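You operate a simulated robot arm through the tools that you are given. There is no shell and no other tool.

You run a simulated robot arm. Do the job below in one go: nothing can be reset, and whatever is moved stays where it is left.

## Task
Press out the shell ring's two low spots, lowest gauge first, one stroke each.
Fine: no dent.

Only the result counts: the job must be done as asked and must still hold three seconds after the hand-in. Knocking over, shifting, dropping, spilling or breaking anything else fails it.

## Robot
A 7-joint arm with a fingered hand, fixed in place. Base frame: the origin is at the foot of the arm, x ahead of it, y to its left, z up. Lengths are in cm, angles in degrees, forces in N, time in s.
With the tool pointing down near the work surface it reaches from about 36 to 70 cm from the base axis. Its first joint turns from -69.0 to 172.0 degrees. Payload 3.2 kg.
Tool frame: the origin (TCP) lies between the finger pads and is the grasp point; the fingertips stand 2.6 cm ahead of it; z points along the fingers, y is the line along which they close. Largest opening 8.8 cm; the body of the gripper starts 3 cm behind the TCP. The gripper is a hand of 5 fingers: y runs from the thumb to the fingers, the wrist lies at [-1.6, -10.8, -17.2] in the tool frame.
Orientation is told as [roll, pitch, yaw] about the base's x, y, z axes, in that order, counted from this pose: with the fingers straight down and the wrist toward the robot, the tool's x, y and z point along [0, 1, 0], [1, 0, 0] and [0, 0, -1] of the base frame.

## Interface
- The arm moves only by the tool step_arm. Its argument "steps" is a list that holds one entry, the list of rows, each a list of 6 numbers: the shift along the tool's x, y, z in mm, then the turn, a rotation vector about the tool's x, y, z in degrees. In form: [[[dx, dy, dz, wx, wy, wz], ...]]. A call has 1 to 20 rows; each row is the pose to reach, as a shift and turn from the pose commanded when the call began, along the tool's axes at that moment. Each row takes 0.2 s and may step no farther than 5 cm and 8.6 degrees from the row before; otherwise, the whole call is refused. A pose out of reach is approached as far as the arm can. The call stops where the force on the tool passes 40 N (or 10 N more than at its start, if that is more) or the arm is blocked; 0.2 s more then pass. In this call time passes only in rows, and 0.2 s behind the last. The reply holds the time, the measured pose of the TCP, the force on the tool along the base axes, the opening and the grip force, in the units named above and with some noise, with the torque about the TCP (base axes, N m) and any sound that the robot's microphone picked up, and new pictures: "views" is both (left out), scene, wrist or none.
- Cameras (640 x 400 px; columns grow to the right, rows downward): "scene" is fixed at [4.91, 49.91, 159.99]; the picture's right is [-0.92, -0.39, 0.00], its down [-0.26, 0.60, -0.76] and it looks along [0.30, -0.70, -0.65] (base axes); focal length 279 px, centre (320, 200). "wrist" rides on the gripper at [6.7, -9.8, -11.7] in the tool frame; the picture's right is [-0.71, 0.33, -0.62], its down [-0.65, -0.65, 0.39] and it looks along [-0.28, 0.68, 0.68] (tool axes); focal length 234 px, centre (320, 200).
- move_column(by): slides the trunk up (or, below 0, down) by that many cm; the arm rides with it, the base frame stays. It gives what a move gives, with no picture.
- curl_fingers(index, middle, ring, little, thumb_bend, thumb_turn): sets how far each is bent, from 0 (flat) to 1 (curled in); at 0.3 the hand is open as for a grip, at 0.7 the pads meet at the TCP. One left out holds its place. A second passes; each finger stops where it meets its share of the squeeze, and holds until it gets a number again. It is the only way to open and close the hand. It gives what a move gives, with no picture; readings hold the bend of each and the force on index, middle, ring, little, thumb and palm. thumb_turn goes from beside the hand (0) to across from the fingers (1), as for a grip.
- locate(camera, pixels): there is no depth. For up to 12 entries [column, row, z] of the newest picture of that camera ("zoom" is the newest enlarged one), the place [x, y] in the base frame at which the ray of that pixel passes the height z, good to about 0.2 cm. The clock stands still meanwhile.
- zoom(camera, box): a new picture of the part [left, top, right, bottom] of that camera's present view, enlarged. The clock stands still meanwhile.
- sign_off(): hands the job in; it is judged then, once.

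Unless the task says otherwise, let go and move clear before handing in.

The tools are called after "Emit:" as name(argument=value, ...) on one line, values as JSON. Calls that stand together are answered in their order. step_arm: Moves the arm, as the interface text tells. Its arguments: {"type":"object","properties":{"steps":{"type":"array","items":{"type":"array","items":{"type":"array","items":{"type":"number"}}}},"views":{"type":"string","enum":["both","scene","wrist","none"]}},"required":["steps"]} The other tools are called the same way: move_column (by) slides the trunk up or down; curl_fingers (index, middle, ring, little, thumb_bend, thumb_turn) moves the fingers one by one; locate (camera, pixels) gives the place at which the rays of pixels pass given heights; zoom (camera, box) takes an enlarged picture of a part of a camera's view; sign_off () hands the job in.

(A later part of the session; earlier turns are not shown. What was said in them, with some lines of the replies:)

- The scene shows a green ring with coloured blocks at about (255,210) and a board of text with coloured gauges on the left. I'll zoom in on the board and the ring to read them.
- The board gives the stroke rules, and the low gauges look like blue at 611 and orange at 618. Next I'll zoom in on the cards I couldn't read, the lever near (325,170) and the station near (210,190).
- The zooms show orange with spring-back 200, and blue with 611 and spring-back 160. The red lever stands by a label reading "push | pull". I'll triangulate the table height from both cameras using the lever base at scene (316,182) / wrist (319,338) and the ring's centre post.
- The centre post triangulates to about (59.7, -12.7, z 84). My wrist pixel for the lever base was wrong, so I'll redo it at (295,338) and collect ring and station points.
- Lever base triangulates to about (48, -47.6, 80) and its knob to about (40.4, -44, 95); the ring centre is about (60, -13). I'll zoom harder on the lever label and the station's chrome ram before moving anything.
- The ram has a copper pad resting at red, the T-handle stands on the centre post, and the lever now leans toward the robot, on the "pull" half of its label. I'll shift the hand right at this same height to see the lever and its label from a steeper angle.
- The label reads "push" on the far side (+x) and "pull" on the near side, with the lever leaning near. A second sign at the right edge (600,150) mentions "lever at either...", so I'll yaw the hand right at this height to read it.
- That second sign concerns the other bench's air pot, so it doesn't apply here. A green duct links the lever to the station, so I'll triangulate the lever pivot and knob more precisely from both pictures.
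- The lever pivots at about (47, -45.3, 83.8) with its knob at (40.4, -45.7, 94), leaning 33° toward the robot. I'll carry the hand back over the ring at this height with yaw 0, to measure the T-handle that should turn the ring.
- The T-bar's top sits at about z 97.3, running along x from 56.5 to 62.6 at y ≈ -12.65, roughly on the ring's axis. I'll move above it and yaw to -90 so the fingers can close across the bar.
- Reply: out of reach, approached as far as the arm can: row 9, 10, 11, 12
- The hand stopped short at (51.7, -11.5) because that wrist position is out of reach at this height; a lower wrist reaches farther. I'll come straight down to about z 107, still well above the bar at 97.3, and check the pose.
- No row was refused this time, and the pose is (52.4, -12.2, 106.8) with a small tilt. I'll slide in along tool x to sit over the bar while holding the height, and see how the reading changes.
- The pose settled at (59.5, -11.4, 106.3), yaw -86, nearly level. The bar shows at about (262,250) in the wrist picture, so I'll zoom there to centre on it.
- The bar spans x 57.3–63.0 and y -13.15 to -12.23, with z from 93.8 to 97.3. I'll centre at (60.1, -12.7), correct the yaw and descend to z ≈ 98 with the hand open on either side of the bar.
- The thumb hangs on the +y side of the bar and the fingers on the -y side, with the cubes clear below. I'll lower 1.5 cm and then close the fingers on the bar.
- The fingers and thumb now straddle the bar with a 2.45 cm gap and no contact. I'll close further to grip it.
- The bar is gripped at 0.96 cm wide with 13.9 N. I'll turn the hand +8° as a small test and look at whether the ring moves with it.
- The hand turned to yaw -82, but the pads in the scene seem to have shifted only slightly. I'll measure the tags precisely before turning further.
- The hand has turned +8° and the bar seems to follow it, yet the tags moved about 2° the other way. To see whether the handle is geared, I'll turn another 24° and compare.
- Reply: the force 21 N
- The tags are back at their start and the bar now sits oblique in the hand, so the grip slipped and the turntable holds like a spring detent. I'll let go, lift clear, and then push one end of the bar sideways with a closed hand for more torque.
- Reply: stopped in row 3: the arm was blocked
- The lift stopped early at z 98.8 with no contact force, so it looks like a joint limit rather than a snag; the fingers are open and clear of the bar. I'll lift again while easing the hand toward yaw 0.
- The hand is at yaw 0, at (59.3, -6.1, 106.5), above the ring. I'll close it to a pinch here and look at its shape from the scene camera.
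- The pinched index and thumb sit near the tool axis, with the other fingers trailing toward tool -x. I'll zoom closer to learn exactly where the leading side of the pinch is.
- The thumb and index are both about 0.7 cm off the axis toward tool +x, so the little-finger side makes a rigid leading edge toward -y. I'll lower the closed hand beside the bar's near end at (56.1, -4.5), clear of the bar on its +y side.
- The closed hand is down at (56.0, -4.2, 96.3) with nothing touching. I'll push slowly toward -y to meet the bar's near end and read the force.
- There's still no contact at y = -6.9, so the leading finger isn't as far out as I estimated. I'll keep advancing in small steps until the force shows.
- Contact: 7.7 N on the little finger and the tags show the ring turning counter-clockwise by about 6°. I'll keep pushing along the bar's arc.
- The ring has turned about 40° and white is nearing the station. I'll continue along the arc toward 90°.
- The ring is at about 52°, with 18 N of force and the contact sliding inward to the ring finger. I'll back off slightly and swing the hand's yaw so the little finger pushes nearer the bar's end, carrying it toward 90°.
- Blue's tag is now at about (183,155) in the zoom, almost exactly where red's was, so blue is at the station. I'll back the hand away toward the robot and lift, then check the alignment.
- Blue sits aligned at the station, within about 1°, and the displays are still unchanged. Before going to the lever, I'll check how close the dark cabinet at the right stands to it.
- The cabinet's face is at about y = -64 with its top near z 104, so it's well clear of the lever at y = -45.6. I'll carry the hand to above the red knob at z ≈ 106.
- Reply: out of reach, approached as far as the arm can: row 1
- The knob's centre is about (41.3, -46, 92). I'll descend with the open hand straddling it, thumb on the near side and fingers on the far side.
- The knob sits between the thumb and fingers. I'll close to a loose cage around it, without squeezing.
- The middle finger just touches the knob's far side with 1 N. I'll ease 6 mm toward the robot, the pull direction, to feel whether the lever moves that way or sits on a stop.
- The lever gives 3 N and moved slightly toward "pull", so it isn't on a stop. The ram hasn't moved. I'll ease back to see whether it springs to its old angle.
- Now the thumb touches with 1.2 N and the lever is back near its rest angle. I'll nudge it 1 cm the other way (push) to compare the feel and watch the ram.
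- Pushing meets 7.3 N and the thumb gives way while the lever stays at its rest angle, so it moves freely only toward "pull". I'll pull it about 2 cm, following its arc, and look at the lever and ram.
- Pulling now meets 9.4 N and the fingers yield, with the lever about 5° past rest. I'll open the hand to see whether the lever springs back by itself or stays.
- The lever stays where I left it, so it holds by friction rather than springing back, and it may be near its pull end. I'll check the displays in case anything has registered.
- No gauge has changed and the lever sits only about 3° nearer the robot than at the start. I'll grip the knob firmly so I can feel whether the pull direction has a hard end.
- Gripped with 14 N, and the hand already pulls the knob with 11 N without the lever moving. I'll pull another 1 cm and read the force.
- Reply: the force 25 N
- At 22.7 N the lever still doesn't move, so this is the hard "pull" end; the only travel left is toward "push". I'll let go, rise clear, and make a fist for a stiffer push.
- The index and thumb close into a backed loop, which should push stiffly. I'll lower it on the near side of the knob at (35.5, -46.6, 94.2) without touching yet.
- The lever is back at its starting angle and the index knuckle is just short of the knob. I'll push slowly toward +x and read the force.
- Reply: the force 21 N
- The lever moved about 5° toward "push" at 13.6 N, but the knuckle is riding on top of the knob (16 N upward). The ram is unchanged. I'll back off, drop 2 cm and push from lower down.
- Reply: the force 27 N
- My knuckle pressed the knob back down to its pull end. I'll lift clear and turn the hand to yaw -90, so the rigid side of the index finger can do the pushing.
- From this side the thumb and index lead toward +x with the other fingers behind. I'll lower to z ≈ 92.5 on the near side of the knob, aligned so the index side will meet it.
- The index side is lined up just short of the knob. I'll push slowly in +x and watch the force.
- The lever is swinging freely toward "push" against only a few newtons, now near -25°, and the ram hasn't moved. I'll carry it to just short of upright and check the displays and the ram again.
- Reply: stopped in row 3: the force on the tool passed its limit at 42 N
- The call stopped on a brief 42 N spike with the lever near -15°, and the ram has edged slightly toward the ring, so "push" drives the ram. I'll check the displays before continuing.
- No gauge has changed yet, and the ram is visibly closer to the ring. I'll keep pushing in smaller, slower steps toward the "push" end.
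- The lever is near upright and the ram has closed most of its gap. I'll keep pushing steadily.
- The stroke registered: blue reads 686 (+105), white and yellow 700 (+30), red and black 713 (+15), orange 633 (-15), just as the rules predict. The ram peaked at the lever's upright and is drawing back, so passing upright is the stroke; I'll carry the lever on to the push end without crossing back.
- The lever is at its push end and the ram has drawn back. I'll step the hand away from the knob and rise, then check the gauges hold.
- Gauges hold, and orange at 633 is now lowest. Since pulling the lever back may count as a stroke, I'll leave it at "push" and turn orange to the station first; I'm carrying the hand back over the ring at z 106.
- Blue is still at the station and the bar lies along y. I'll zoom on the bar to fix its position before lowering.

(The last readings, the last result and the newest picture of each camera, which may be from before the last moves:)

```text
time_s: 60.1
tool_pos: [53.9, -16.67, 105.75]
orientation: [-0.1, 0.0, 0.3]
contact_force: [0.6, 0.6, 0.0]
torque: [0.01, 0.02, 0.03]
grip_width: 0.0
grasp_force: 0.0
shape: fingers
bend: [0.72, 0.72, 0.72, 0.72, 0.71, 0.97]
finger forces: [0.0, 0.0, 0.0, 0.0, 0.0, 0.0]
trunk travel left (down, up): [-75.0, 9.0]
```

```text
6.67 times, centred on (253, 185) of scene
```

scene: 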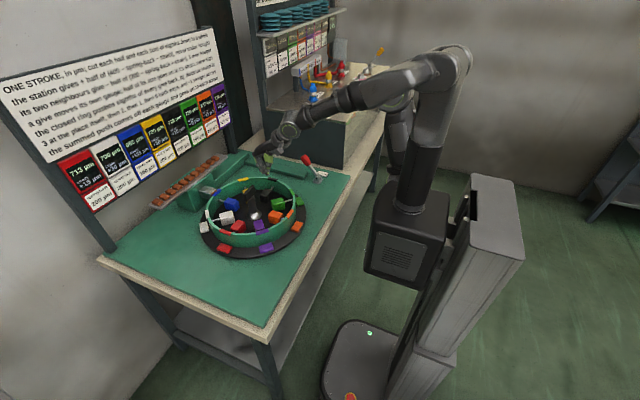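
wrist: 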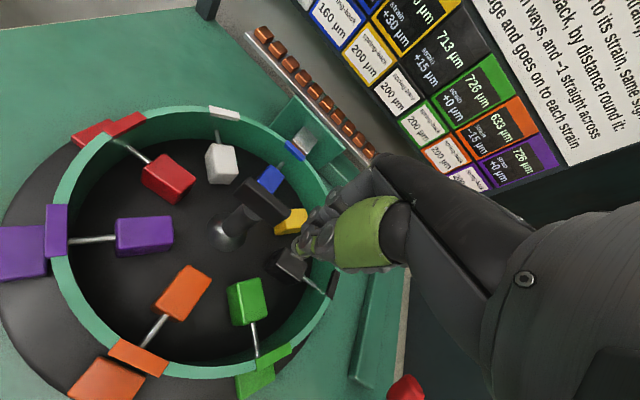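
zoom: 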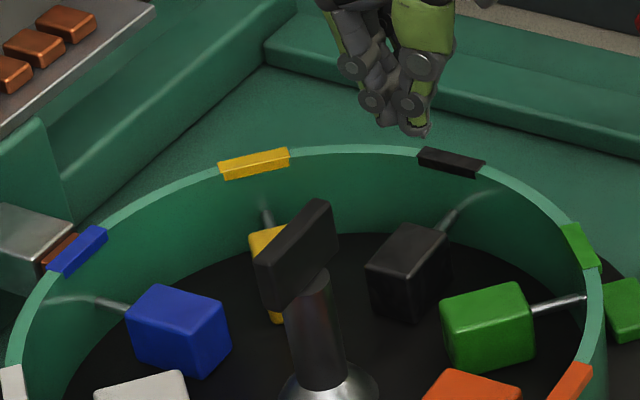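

Emit:
step_arm(steps=[[[2, 6, 25, 0, 0, 0], [4, 12, 50, 0, 0, 0], [4, 12, 75, 0, 0, 0], [4, 12, 92, 0, 0, 0]]], views="none")

Emit:
zoom(camera="scene", box=[205, 155, 301, 215])

Emit:
zoom(camera="wrist", box=[200, 120, 400, 320])

```text
time_s: 61.1
tool_pos: [55.08, -16.32, 96.38]
orientation: [-0.2, -0.1, -0.1]
contact_force: [-0.2, 0.2, -0.6]
torque: [0.01, 0.01, 0.02]
grip_width: 0.0
grasp_force: 0.1
shape: fingers
bend: [0.72, 0.72, 0.72, 0.72, 0.71, 0.97]
finger forces: [0.0, 0.0, 0.1, 0.0, 0.0, 0.0]
trunk travel left (down, up): [-75.0, 9.0]
```

```text
6.67 times, centred on (253, 185) of scene
```

zoom: 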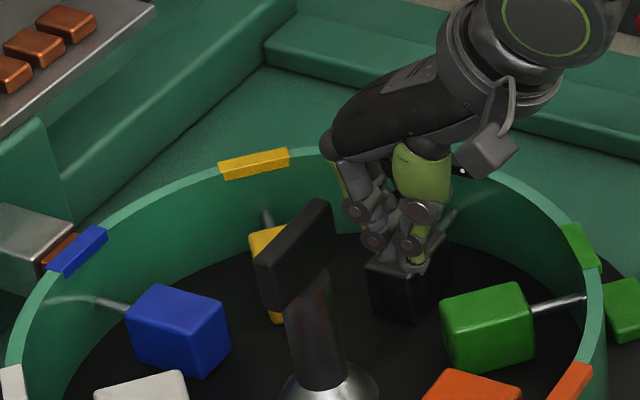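

```text
2.00 times, centred on (300, 220) of wrist
```

zoom: 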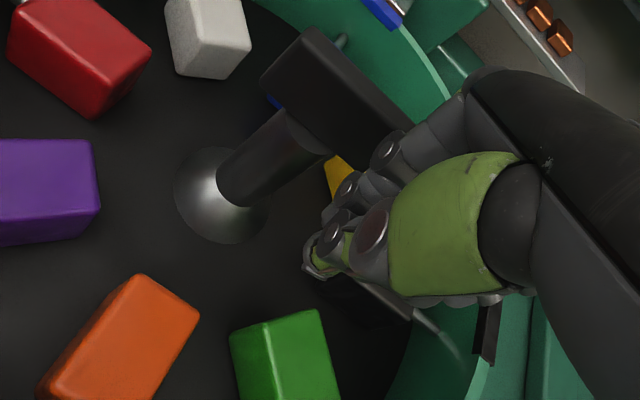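

The index knuckles face the bar's -y end with nothing touching. I'll push slowly in +x there to turn the ring further counter-clockwise.

Emit:
step_arm(steps=[[[0, 6, 0, 0, 0, 0], [0, 12, 0, 0, 0, 0], [0, 17, 0, 0, 0, 0], [0, 22, 0, 0, 0, 0], [0, 27, 0, 0, 0, 0]]], views="none")

Emit:
zoom(camera="scene", box=[205, 155, 301, 215])

```text
time_s: 62.3
tool_pos: [57.57, -16.37, 96.67]
orientation: [-0.2, 0.2, 0.0]
contact_force: [-10.0, 0.7, -1.1]
torque: [0.01, 0.0, 0.1]
grip_width: 0.0
grasp_force: 3.7
shape: fingers
bend: [0.72, 0.72, 0.72, 0.72, 0.69, 0.97]
finger forces: [7.9, 0.0, 0.1, 0.0, 0.0, 0.1]
trunk travel left (down, up): [-75.0, 9.0]
```

```text
6.67 times, centred on (253, 185) of scene
```

zoom: 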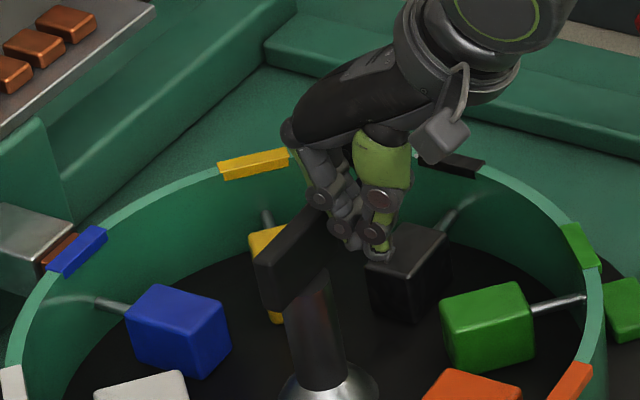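

Contact at 10 N on the index. I'll continue the push along the bar's arc.

Emit:
step_arm(steps=[[[0, 4, 0, 0, 0, 0], [0, 8, 0, 0, 0, 0], [1, 12, 0, 0, 0, 0], [2, 15, 0, 0, 0, 0]]], views="none")

Emit:
zoom(camera="scene", box=[190, 150, 318, 260])

```text
time_s: 63.3
tool_pos: [59.31, -16.19, 96.7]
orientation: [-0.1, -0.3, 0.0]
contact_force: [-5.5, -3.7, -1.0]
torque: [-0.05, 0.02, -0.01]
grip_width: 0.0
grasp_force: 2.9
shape: fingers
bend: [0.72, 0.72, 0.72, 0.72, 0.69, 0.97]
finger forces: [5.6, 0.1, 0.1, 0.0, 0.0, 0.0]
trunk travel left (down, up): [-75.0, 9.0]
```

```text
3.64 times, centred on (254, 205) of scene
```

zoom: 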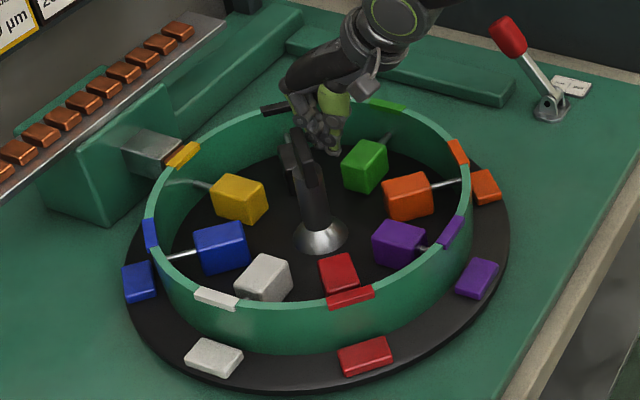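

Yellow is now at the station, another 45° on. I'll keep following the arc toward the next stop.

Emit:
step_arm(steps=[[[3, 3, 0, 0, 0, 0], [6, 6, 0, 0, 0, 0], [9, 8, 0, 0, 0, 0], [12, 9, 0, 0, 0, 0]]], views="none")

Emit:
zoom(camera="scene", box=[190, 150, 318, 260])

```text
time_s: 64.3
tool_pos: [60.3, -15.11, 96.58]
orientation: [-0.1, -0.5, -0.2]
contact_force: [-3.3, -17.2, 6.4]
torque: [0.06, -0.08, -0.1]
grip_width: 0.0
grasp_force: 9.3
shape: fingers
bend: [0.72, 0.72, 0.72, 0.72, 0.69, 0.97]
finger forces: [17.3, 0.1, 0.0, 0.0, 0.1, 0.0]
trunk travel left (down, up): [-75.0, 9.0]
```

```text
3.64 times, centred on (254, 205) of scene
```

zoom: 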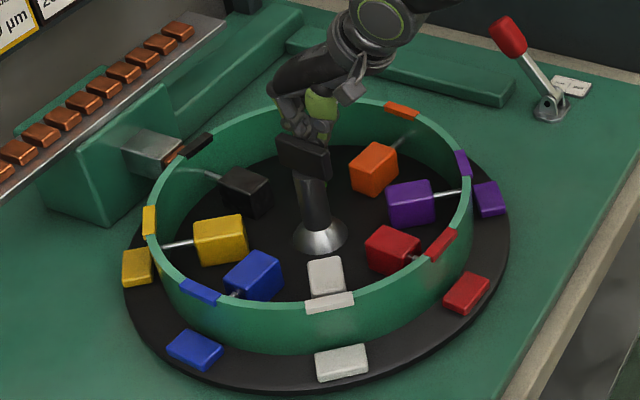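

Black is nearly at the station, so the bar is close to 172°, with 17 N of resistance. I'll back away and see whether the detent carries it the rest of the way.

Emit:
step_arm(steps=[[[-8, 0, 0, 0, 0, 0], [-18, -2, 0, 0, 0, 0], [-24, -8, -20, 0, 0, 0], [-24, -20, -60, 0, 0, 0], [-10, -30, -90, 0, 0, 0]]], views="none")

Emit:
zoom(camera="scene", box=[205, 155, 301, 215])

Emit:
zoom(camera="scene", box=[190, 150, 318, 260])

```text
time_s: 65.5
tool_pos: [57.1, -15.69, 105.57]
orientation: [-0.3, -0.1, 0.0]
contact_force: [0.1, 0.6, -0.5]
torque: [-0.01, 0.0, 0.0]
grip_width: 0.01
grasp_force: 0.1
shape: fingers
bend: [0.72, 0.72, 0.72, 0.72, 0.71, 0.97]
finger forces: [0.1, 0.0, 0.0, 0.0, 0.1, 0.0]
trunk travel left (down, up): [-75.0, 9.0]
```

```text
6.67 times, centred on (253, 185) of scene
```

zoom: 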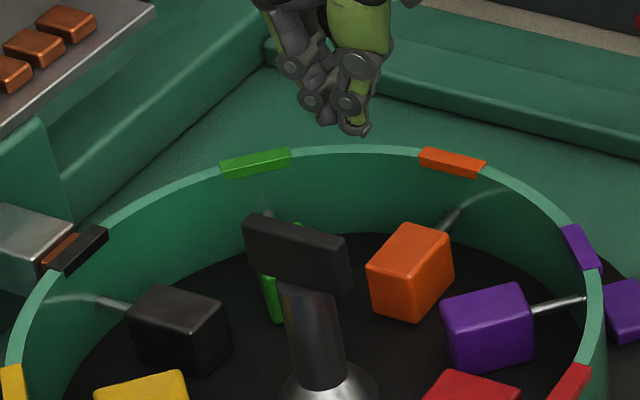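

```text
3.64 times, centred on (254, 205) of scene
```

zoom: 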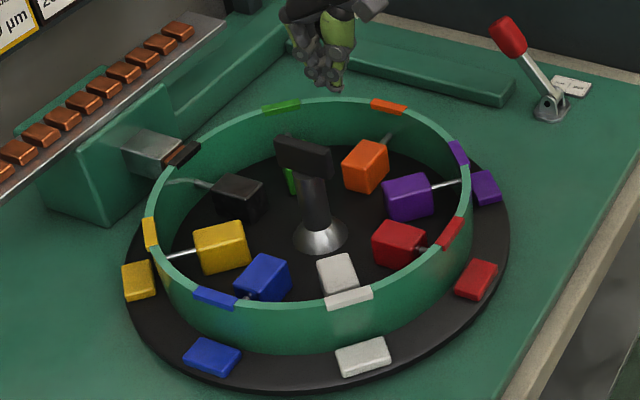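

It settled with black at the station and orange at -90°, so one more 90° turn brings orange round. I'll repeat the first push: over to (56, -4.2), then down on the bar's +y side.

Emit:
step_arm(steps=[[[38, -4, 0, 0, 0, 0], [76, -8, 0, 0, 0, 0], [114, -11, 0, 0, 0, 0], [114, -11, 30, 0, 0, 0], [114, -11, 60, 0, 0, 0], [114, -11, 91, 0, 0, 0]]], views="none")

Emit:
zoom(camera="scene", box=[205, 155, 301, 215])

```text
time_s: 66.9
tool_pos: [56.1, -4.46, 96.31]
orientation: [-0.2, 0.0, -0.1]
contact_force: [-0.3, -1.1, -1.2]
torque: [0.01, 0.03, 0.02]
grip_width: 0.0
grasp_force: 0.0
shape: fingers
bend: [0.72, 0.72, 0.72, 0.72, 0.71, 0.97]
finger forces: [0.0, 0.0, 0.1, 0.0, 0.1, 0.0]
trunk travel left (down, up): [-75.0, 9.0]
```

```text
6.67 times, centred on (253, 185) of scene
```

zoom: 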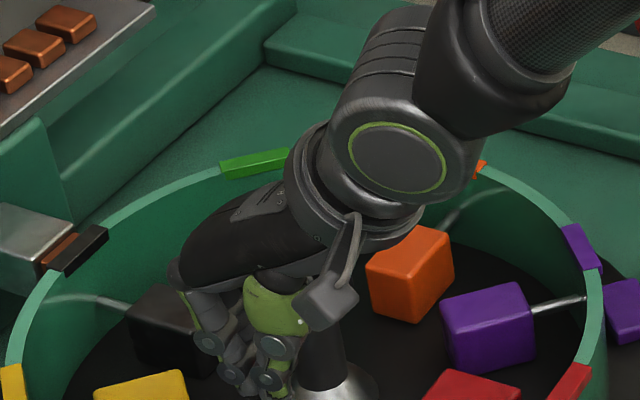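

The hand is down on the +y side and clear. I'll push toward -y along the same path as before.

Emit:
step_arm(steps=[[[-12, 0, 0, 0, 0, 0], [-22, 0, 0, 0, 0, 0], [-28, 0, 0, 0, 0, 0], [-33, 0, 0, 0, 0, 0], [-38, 0, 0, 0, 0, 0], [-42, 1, 0, 0, 0, 0], [-46, 2, 0, 0, 0, 0], [-49, 3, 0, 0, 0, 0]]], views="none")

Emit:
zoom(camera="scene", box=[190, 150, 318, 260])

```text
time_s: 68.7
tool_pos: [56.36, -9.42, 96.45]
orientation: [-0.3, 0.1, 0.0]
contact_force: [-0.8, 2.2, 0.9]
torque: [-0.07, 0.0, 0.01]
grip_width: 0.0
grasp_force: 2.4
shape: fingers
bend: [0.72, 0.72, 0.72, 0.72, 0.71, 0.97]
finger forces: [0.0, 0.0, 0.0, 3.5, 0.0, 0.0]
trunk travel left (down, up): [-75.0, 9.0]
```

```text
3.64 times, centred on (254, 205) of scene
```

zoom: 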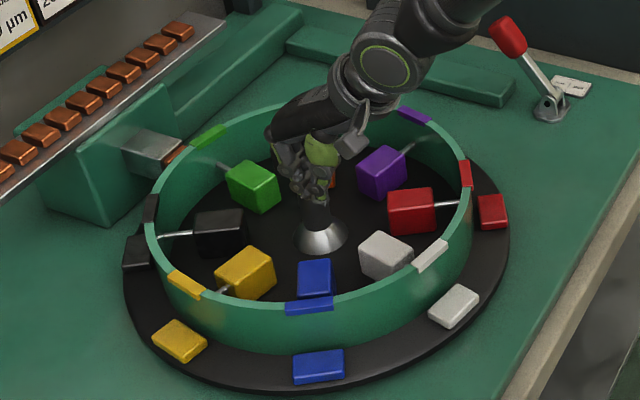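

The ring is about 38° along, matching the first time. I'll continue with the same swing of the hand that brought blue home.

Emit:
step_arm(steps=[[[-5, 1, 0, 0, 0, -2], [-10, 0, 0, 0, 0, -5], [-15, -1, 0, 0, 0, -8], [-19, -2, 0, 0, 0, -12], [-22.5, -2.5, 0, 0, 0, -16], [-25.5, -2.6, 0, 0, 0, -20], [-28.5, -2.6, 0, 0, 0, -24]]], views="none")

Emit:
zoom(camera="scene", box=[190, 150, 318, 260])

```text
time_s: 70.3
tool_pos: [55.98, -12.23, 96.72]
orientation: [-0.4, -0.1, 24.1]
contact_force: [-3.8, 3.6, 3.9]
torque: [-0.1, -0.11, 0.02]
grip_width: 0.0
grasp_force: 3.1
shape: fingers
bend: [0.72, 0.72, 0.72, 0.72, 0.71, 0.97]
finger forces: [0.0, 0.0, 6.0, 0.0, 0.0, 0.1]
trunk travel left (down, up): [-75.0, 9.0]
```

```text
3.64 times, centred on (254, 205) of scene
```

zoom: 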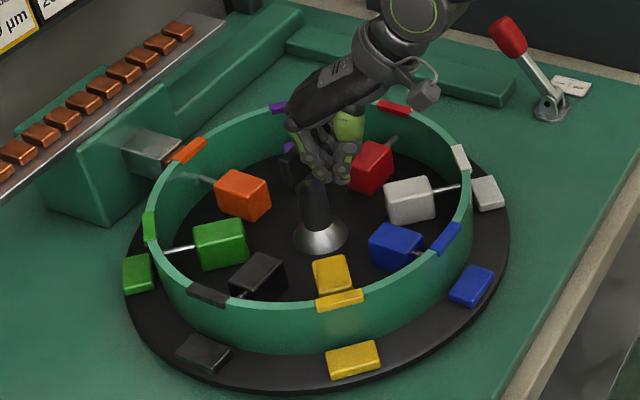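

Orange is at (189,150), about 3° short of the station and past the detent's crest. I'll back the hand off and lift so it can settle.

Emit:
step_arm(steps=[[[6, -14, 0, 0, 0, 0], [12, -27, 0, 0, 0, 0], [14, -32, -30, 0, 0, 3], [14, -32, -65, 0, 0, 8], [14, -32, -100, 0, 0, 14]]])

Emit:
zoom(camera="scene", box=[205, 155, 301, 215])

Emit:
zoom(camera="scene", box=[50, 75, 240, 215])

```text
time_s: 71.5
tool_pos: [52.56, -12.17, 106.4]
orientation: [-0.4, 0.1, 9.9]
contact_force: [-0.4, 0.4, 0.4]
torque: [-0.08, -0.04, 0.0]
grip_width: 0.0
grasp_force: 0.2
shape: fingers
bend: [0.72, 0.72, 0.72, 0.72, 0.71, 0.97]
finger forces: [0.0, 0.0, 0.0, 0.0, 0.0, 0.1]
trunk travel left (down, up): [-75.0, 9.0]
```

scene: 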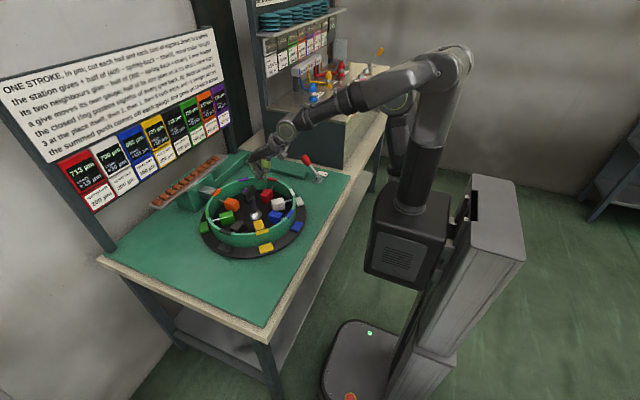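
wrist: 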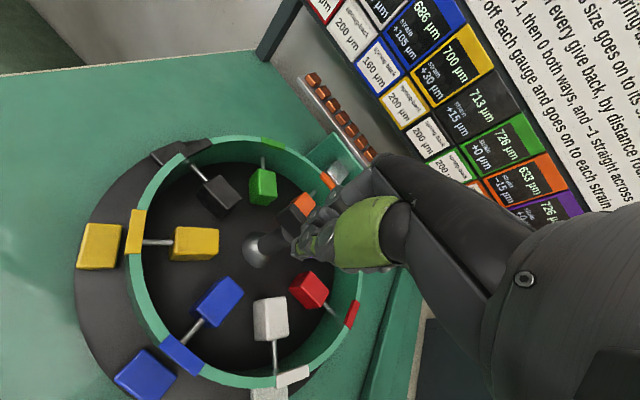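

```text
6.67 times, centred on (253, 185) of scene
```

zoom: 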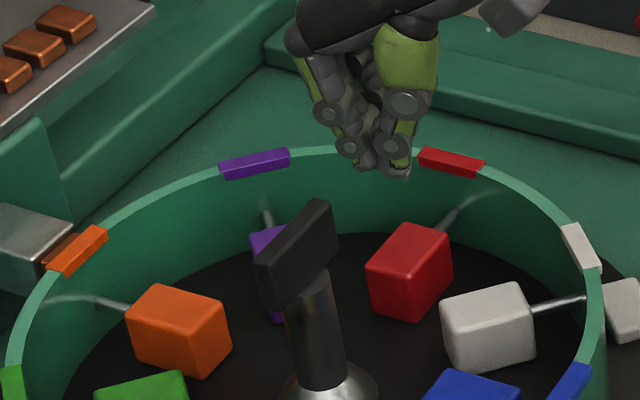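

```text
2.86 times, centred on (145, 145) of scene
```

zoom: 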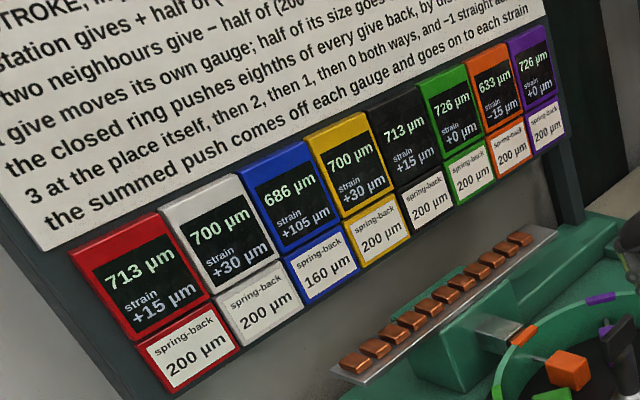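

Orange has settled at the station, its tag at the same spot blue's was, and the gauges are unchanged. I'll return to the lever, now leaning away at about (52, -46), with the hand at yaw -30 and above it.

Emit:
step_arm(steps=[[[-40, -10, 0, 0, 0, 5], [-80, -20, 0, 0, 0, 10], [-120, -30, 0, 0, 0, 15], [-160, -40, 0, 0, 0, 20], [-200, -50, 0, 0, 0, 25], [-240, -60, 0, 0, 0, 30], [-280, -70, 5, 0, 0, 35], [-312, -78, 10, 0, 0, 40]]])

Emit:
curl_fingers(index=0.3, middle=0.3, ring=0.3, little=0.3, thumb_bend=0.3)

Emit:
zoom(camera="scene", box=[280, 125, 360, 185])

Emit:
zoom(camera="wrist", box=[200, 170, 400, 370])

```text
time_s: 73.3
tool_pos: [50.42, -44.27, 105.38]
orientation: [-0.2, -0.1, -30.1]
contact_force: [-0.3, -0.5, 0.4]
torque: [-0.02, -0.02, 0.0]
grip_width: 0.0
grasp_force: 0.0
shape: fingers
bend: [0.72, 0.72, 0.72, 0.72, 0.71, 0.97]
finger forces: [0.0, 0.0, 0.1, 0.0, 0.0, 0.0]
trunk travel left (down, up): [-75.0, 9.0]
```

scene: 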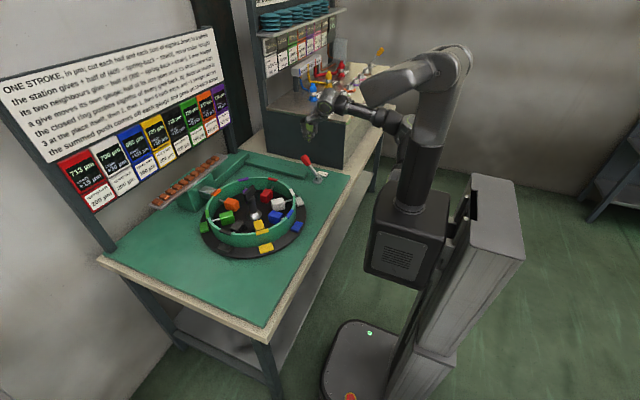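
wrist: 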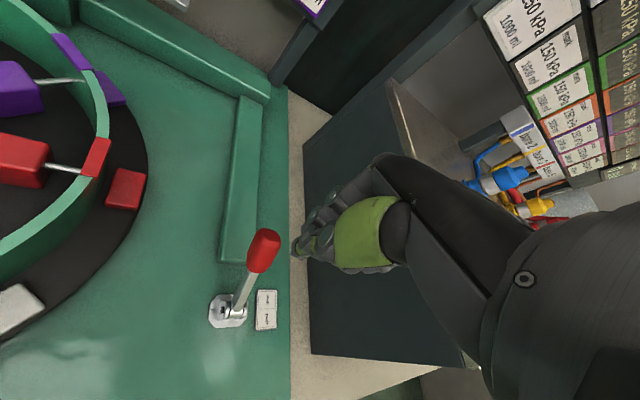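

```text
time_s: 74.3
tool_pos: [50.38, -44.19, 105.45]
orientation: [-0.2, -0.1, -30.0]
contact_force: [-1.0, -0.3, -0.4]
torque: [0.04, 0.04, 0.0]
grip_width: 8.77
grasp_force: 0.2
shape: fingers
bend: [0.3, 0.3, 0.3, 0.3, 0.3, 0.97]
finger forces: [0.0, 0.0, 0.0, 0.1, 0.1, 0.0]
trunk travel left (down, up): [-75.0, 9.0]
```

```text
6.67 times, centred on (320, 155) of scene
```

zoom: 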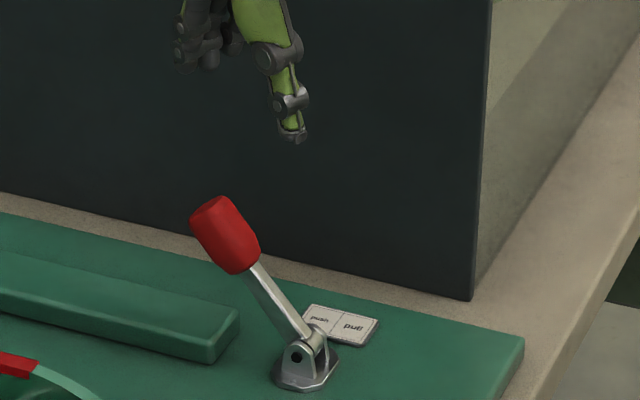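

```text
2.00 times, centred on (300, 270) of wrist
```

zoom: 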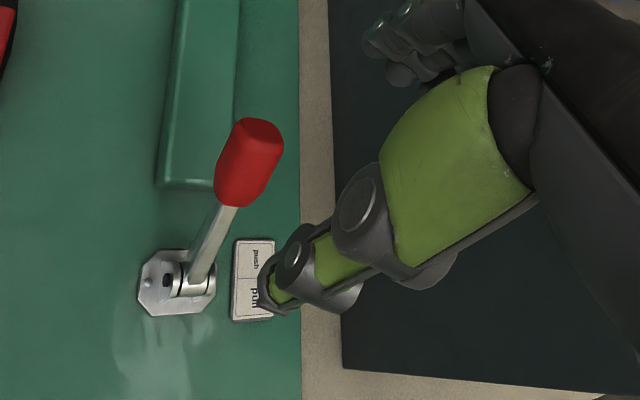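

Emit:
locate(camera="wrist", pixels=[[269, 240, 90], [269, 240, 94], [264, 255, 90], [264, 255, 94]])

Emit:
locate(camera="scene", pixels=[[303.8, 155.7, 90], [303.8, 155.7, 94], [306.2, 160.2, 90], [306.2, 160.2, 94]])

```text
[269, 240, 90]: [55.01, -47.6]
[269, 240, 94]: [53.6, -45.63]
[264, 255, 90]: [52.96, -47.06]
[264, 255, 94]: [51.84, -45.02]
```

```text
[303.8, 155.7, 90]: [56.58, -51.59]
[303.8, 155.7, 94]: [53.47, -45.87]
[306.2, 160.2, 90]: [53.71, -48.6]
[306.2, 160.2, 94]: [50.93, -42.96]
```

The knob is centred at about (52.5, -46, 91.9) with its tip at (53.5, -45.75, 94). I'll lower the open hand around it, thumb on the near side and fingers on the far side.

Emit:
step_arm(steps=[[[-1, 8, 30, 0, 0, 0], [-3, 17, 55, 0, 0, 0], [-3, 17, 80, 0, 0, 0], [-3, 17, 105, 0, 0, 0], [-3, 17, 125, 0, 0, 0]]], views="none")

Emit:
zoom(camera="scene", box=[280, 125, 360, 185])

Emit:
zoom(camera="wrist", box=[200, 150, 400, 350])

```text
time_s: 75.5
tool_pos: [51.59, -45.23, 93.07]
orientation: [-0.2, 0.0, -30.1]
contact_force: [0.8, -0.3, -0.4]
torque: [0.01, -0.01, -0.01]
grip_width: 8.79
grasp_force: 0.0
shape: fingers
bend: [0.3, 0.3, 0.3, 0.3, 0.3, 0.97]
finger forces: [0.4, 0.1, 0.1, 0.0, 0.0, 0.0]
trunk travel left (down, up): [-75.0, 9.0]
```

```text
6.67 times, centred on (320, 155) of scene
```

zoom: 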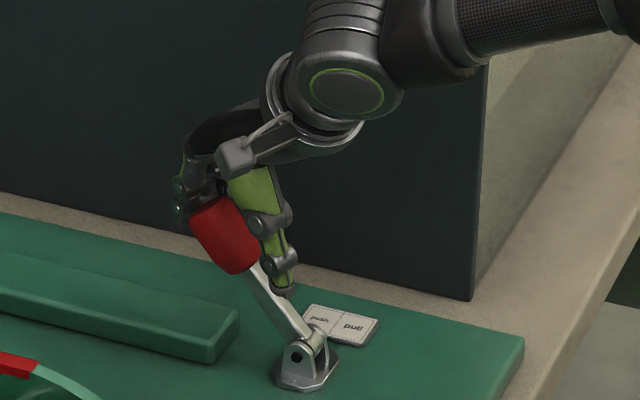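

```text
2.00 times, centred on (300, 250) of wrist
```

zoom: 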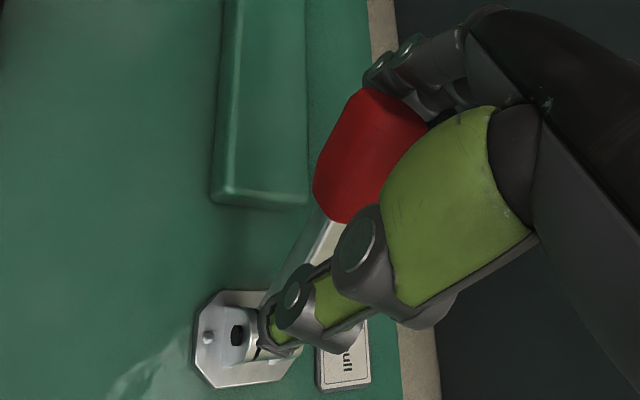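

Emit:
zoom(camera="scene", box=[292, 143, 324, 171])

Emit:
zoom(camera="wrist", box=[270, 160, 370, 260])

```text
14.29 times, centred on (308, 157) of scene
```

zoom: 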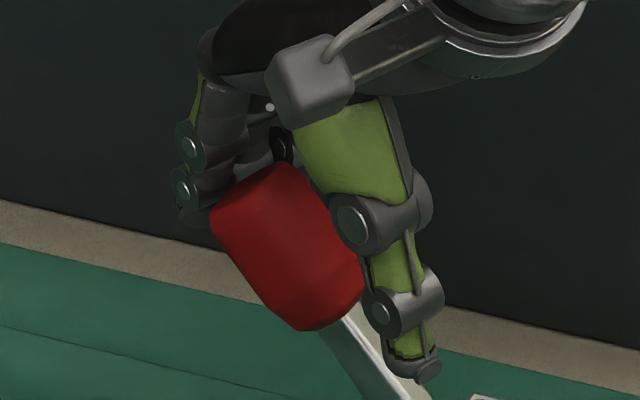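

```text
4.00 times, centred on (320, 210) of wrist
```

zoom: 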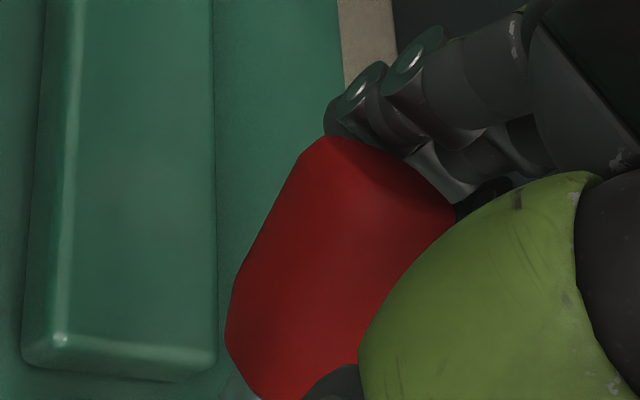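

The knob is between thumb and fingers. I'll curl the fingers behind it to form a cage before pulling.

Emit:
curl_fingers(index=0.52, middle=0.52, ring=0.52, little=0.52, thumb_bend=0.4)

Emit:
zoom(camera="scene", box=[292, 143, 324, 171])

```text
time_s: 76.5
tool_pos: [51.95, -45.38, 93.18]
orientation: [-0.2, -0.3, -30.0]
contact_force: [11.9, -9.8, 13.5]
torque: [-0.16, -0.4, -0.2]
grip_width: 6.61
grasp_force: 7.1
shape: fingers
bend: [0.41, 0.5, 0.52, 0.52, 0.4, 0.97]
finger forces: [12.1, 2.6, 0.1, 0.0, 0.0, 0.0]
trunk travel left (down, up): [-75.0, 9.0]
```

```text
14.29 times, centred on (308, 157) of scene
```

zoom: 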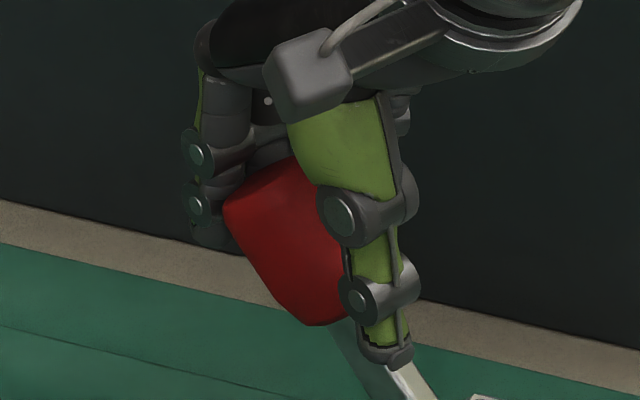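

The index presses the knob with 12 N, and 13.5 N upward suggests its top meets the palm. I'll pull toward -x while rising along the arc, in slow steps.

Emit:
step_arm(steps=[[[0, 0, -5, 0, 0, 0], [-2.5, -4.3, -7, 0, 0, 0], [-5, -8.7, -9, 0, 0, 0], [-7.5, -13, -11, 0, 0, 0], [-10, -17.3, -13, 0, 0, 0], [-12.5, -21.7, -15, 0, 0, 0]]], views="none")

Emit:
zoom(camera="scene", box=[284, 140, 348, 185])

```text
time_s: 77.9
tool_pos: [49.13, -45.4, 94.41]
orientation: [-0.1, 0.0, -30.1]
contact_force: [0.8, 0.5, -0.8]
torque: [0.0, 0.0, -0.03]
grip_width: 5.61
grasp_force: 0.4
shape: fingers
bend: [0.51, 0.52, 0.52, 0.52, 0.4, 0.97]
finger forces: [0.8, 0.0, 0.0, 0.0, 0.1, 0.0]
trunk travel left (down, up): [-75.0, 9.0]
```

```text
8.89 times, centred on (316, 162) of scene
```

zoom: 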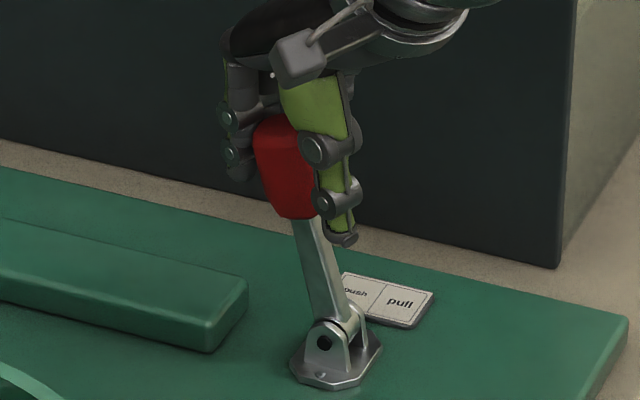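

The lever follows and stands near +12°, still before the centre. I'll pull on through upright in one continuous motion with orange at the station.

Emit:
step_arm(steps=[[[-2.5, -4.3, -2, 0, 0, 0], [-5, -8.7, -4, 0, 0, 0], [-7.5, -13, -5, 0, 0, 0], [-10, -17.3, -6, 0, 0, 0], [-12.5, -21.7, -6, 0, 0, 0], [-15, -26, -6, 0, 0, 0], [-17.5, -30.3, -6, 0, 0, 0], [-20, -34.6, -5, 0, 0, 0], [-22.5, -39, -4, 0, 0, 0], [-25, -43.3, -3, 0, 0, 0], [-27.5, -47.6, -2, 0, 0, 0], [-30, -52, 0, 0, 0, 0]]], views="none")

Emit:
zoom(camera="scene", box=[284, 140, 348, 185])

Emit:
zoom(camera="scene", box=[50, 75, 240, 215])

Emit:
zoom(camera="scene", box=[205, 170, 245, 200])

```text
time_s: 80.5
tool_pos: [43.19, -45.38, 94.61]
orientation: [-0.2, -0.1, -30.0]
contact_force: [0.8, -0.5, 0.6]
torque: [-0.08, -0.04, 0.01]
grip_width: 5.57
grasp_force: 1.0
shape: fingers
bend: [0.51, 0.51, 0.52, 0.52, 0.4, 0.97]
finger forces: [0.1, 1.1, 0.0, 0.0, 0.0, 0.0]
trunk travel left (down, up): [-75.0, 9.0]
```

```text
8.89 times, centred on (316, 162) of scene
```

zoom: 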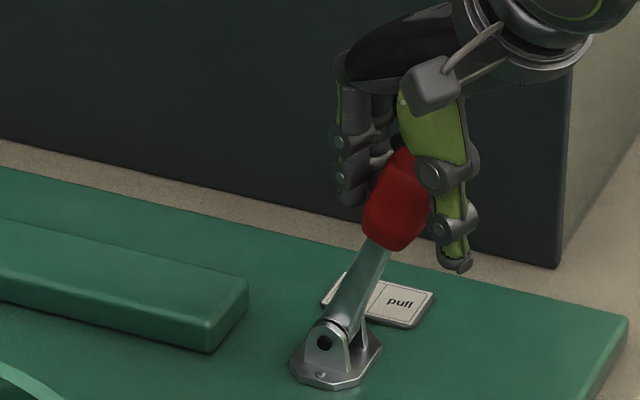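

```text
2.86 times, centred on (145, 145) of scene
```

zoom: 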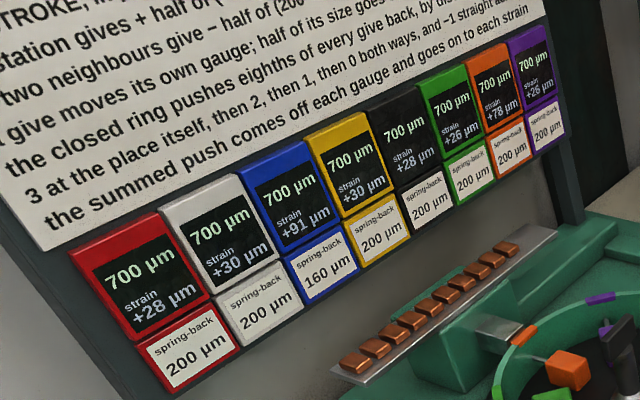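

```text
13.33 times, centred on (225, 185) of scene
```

zoom: 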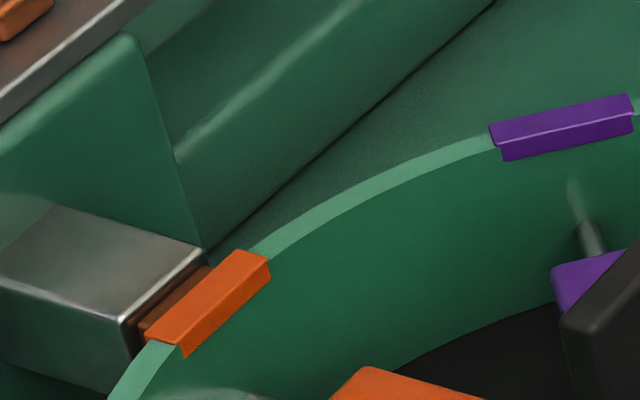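

All eight gauges now read 700. I'll draw the lever on to its original resting place on the pull side, then let go.

Emit:
step_arm(steps=[[[-2.5, -4.3, 2, 0, 0, 0], [-5, -8.7, 4, 0, 0, 0], [-7.5, -13, 7, 0, 0, 0], [-10, -17.3, 9, 0, 0, 0], [-12.5, -21.7, 12, 0, 0, 0], [-14, -24.3, 13, 0, 0, 0]]], views="none")

Emit:
zoom(camera="scene", box=[284, 140, 348, 185])

```text
time_s: 81.9
tool_pos: [40.61, -45.29, 93.42]
orientation: [-0.3, -0.3, -30.0]
contact_force: [6.4, 0.5, 5.1]
torque: [-0.13, -0.27, 0.14]
grip_width: 5.75
grasp_force: 3.0
shape: fingers
bend: [0.5, 0.48, 0.52, 0.52, 0.4, 0.97]
finger forces: [2.8, 3.7, 0.1, 0.0, 0.0, 0.1]
trunk travel left (down, up): [-75.0, 9.0]
```

```text
8.89 times, centred on (316, 162) of scene
```

zoom: 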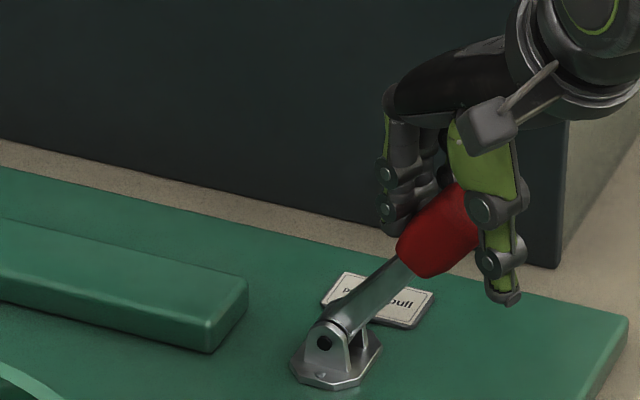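

The lever is back at its pull end. I'll open the hand and lift straight up, away from the knob.

Emit:
curl_fingers(index=0.3, middle=0.3, ring=0.3, little=0.3, thumb_bend=0.3)

Emit:
step_arm(steps=[[[0, 0, -20, 0, 0, 0], [0, 0, -50, 0, 0, 0], [0, 0, -90, 0, 0, 0], [0, 0, -130, 0, 0, 0], [0, 0, -170, 0, 0, 0], [0, 0, -210, 0, 0, 0]]])

Emit:
zoom(camera="scene", box=[284, 140, 348, 185])

Emit:
zoom(camera="scene", box=[50, 75, 240, 215])

Emit:
zoom(camera="scene", box=[190, 150, 318, 260])

```text
time_s: 82.9
tool_pos: [40.52, -45.37, 93.1]
orientation: [-0.2, -0.1, -30.1]
contact_force: [0.6, 0.0, -1.1]
torque: [0.0, 0.0, -0.01]
grip_width: 8.77
grasp_force: 0.1
shape: fingers
bend: [0.3, 0.3, 0.3, 0.3, 0.3, 0.97]
finger forces: [0.0, 0.0, 0.0, 0.0, 0.0, 0.0]
trunk travel left (down, up): [-75.0, 9.0]
```

```text
time_s: 84.3
tool_pos: [40.44, -45.26, 114.4]
orientation: [-0.2, -0.1, -30.0]
contact_force: [0.0, -0.3, -0.6]
torque: [-0.02, 0.0, 0.01]
grip_width: 8.76
grasp_force: 0.1
shape: fingers
bend: [0.3, 0.3, 0.3, 0.3, 0.3, 0.97]
finger forces: [0.1, 0.1, 0.0, 0.0, 0.1, 0.0]
out of reach, approached as far as the arm can: row 1
trunk travel left (down, up): [-75.0, 9.0]
```

scene: 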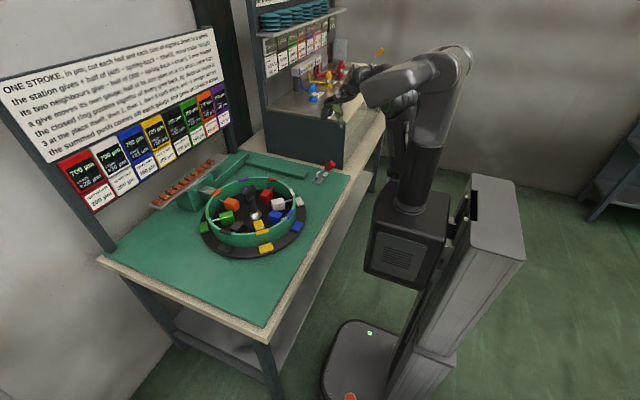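
wrist: 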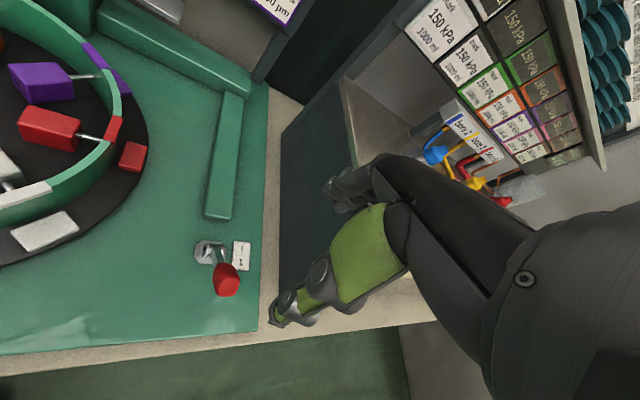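

```text
8.89 times, centred on (316, 162) of scene
```

zoom: 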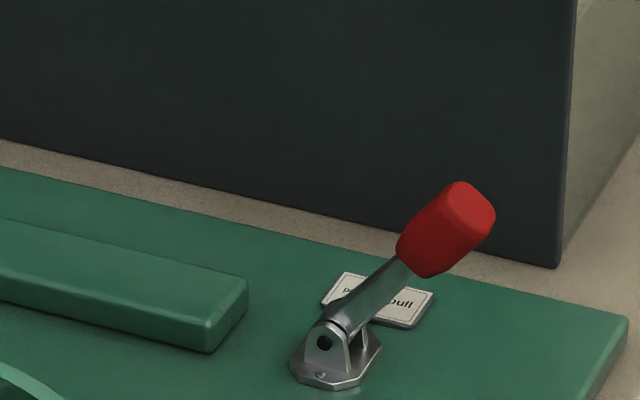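

```text
2.86 times, centred on (145, 145) of scene
```

zoom: 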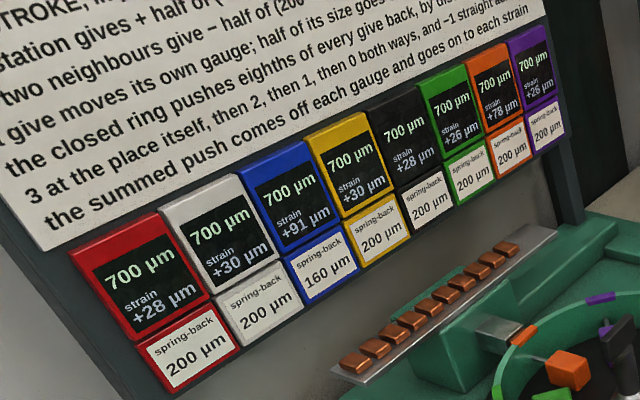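

```text
3.64 times, centred on (254, 205) of scene
```

zoom: 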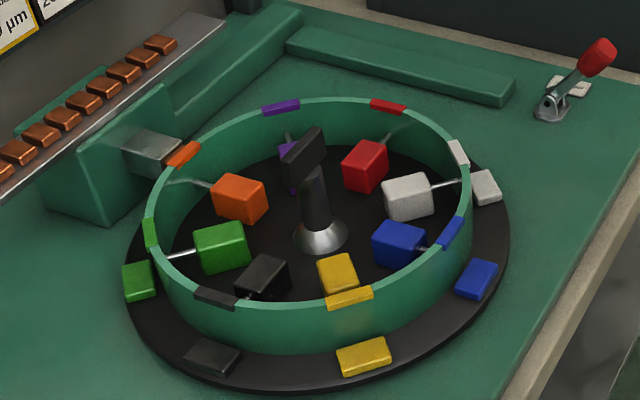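

All eight gauges read 700 µm, the lever rests at its pull end, the ram is retracted and the hand is empty and well clear above. The two strokes, blue then orange, are done, so I'm handing in.

Emit:
sign_off()

```text
The job is handed in.
```

Both low spots are pressed out, one stroke each. Blue went first because it read lowest at 611 µm. Orange went second; it had started at 618 µm and read 633 µm after blue's stroke.

At hand-in all eight gauges read 700 µm, so there is no dent. I left orange at the station and the lever at its pull end. The hand was empty and clear of the bench.

Passing the lever through upright is what makes a stroke, in either direction. I therefore left the lever at "push" after blue and turned the ring to orange before pulling it back.
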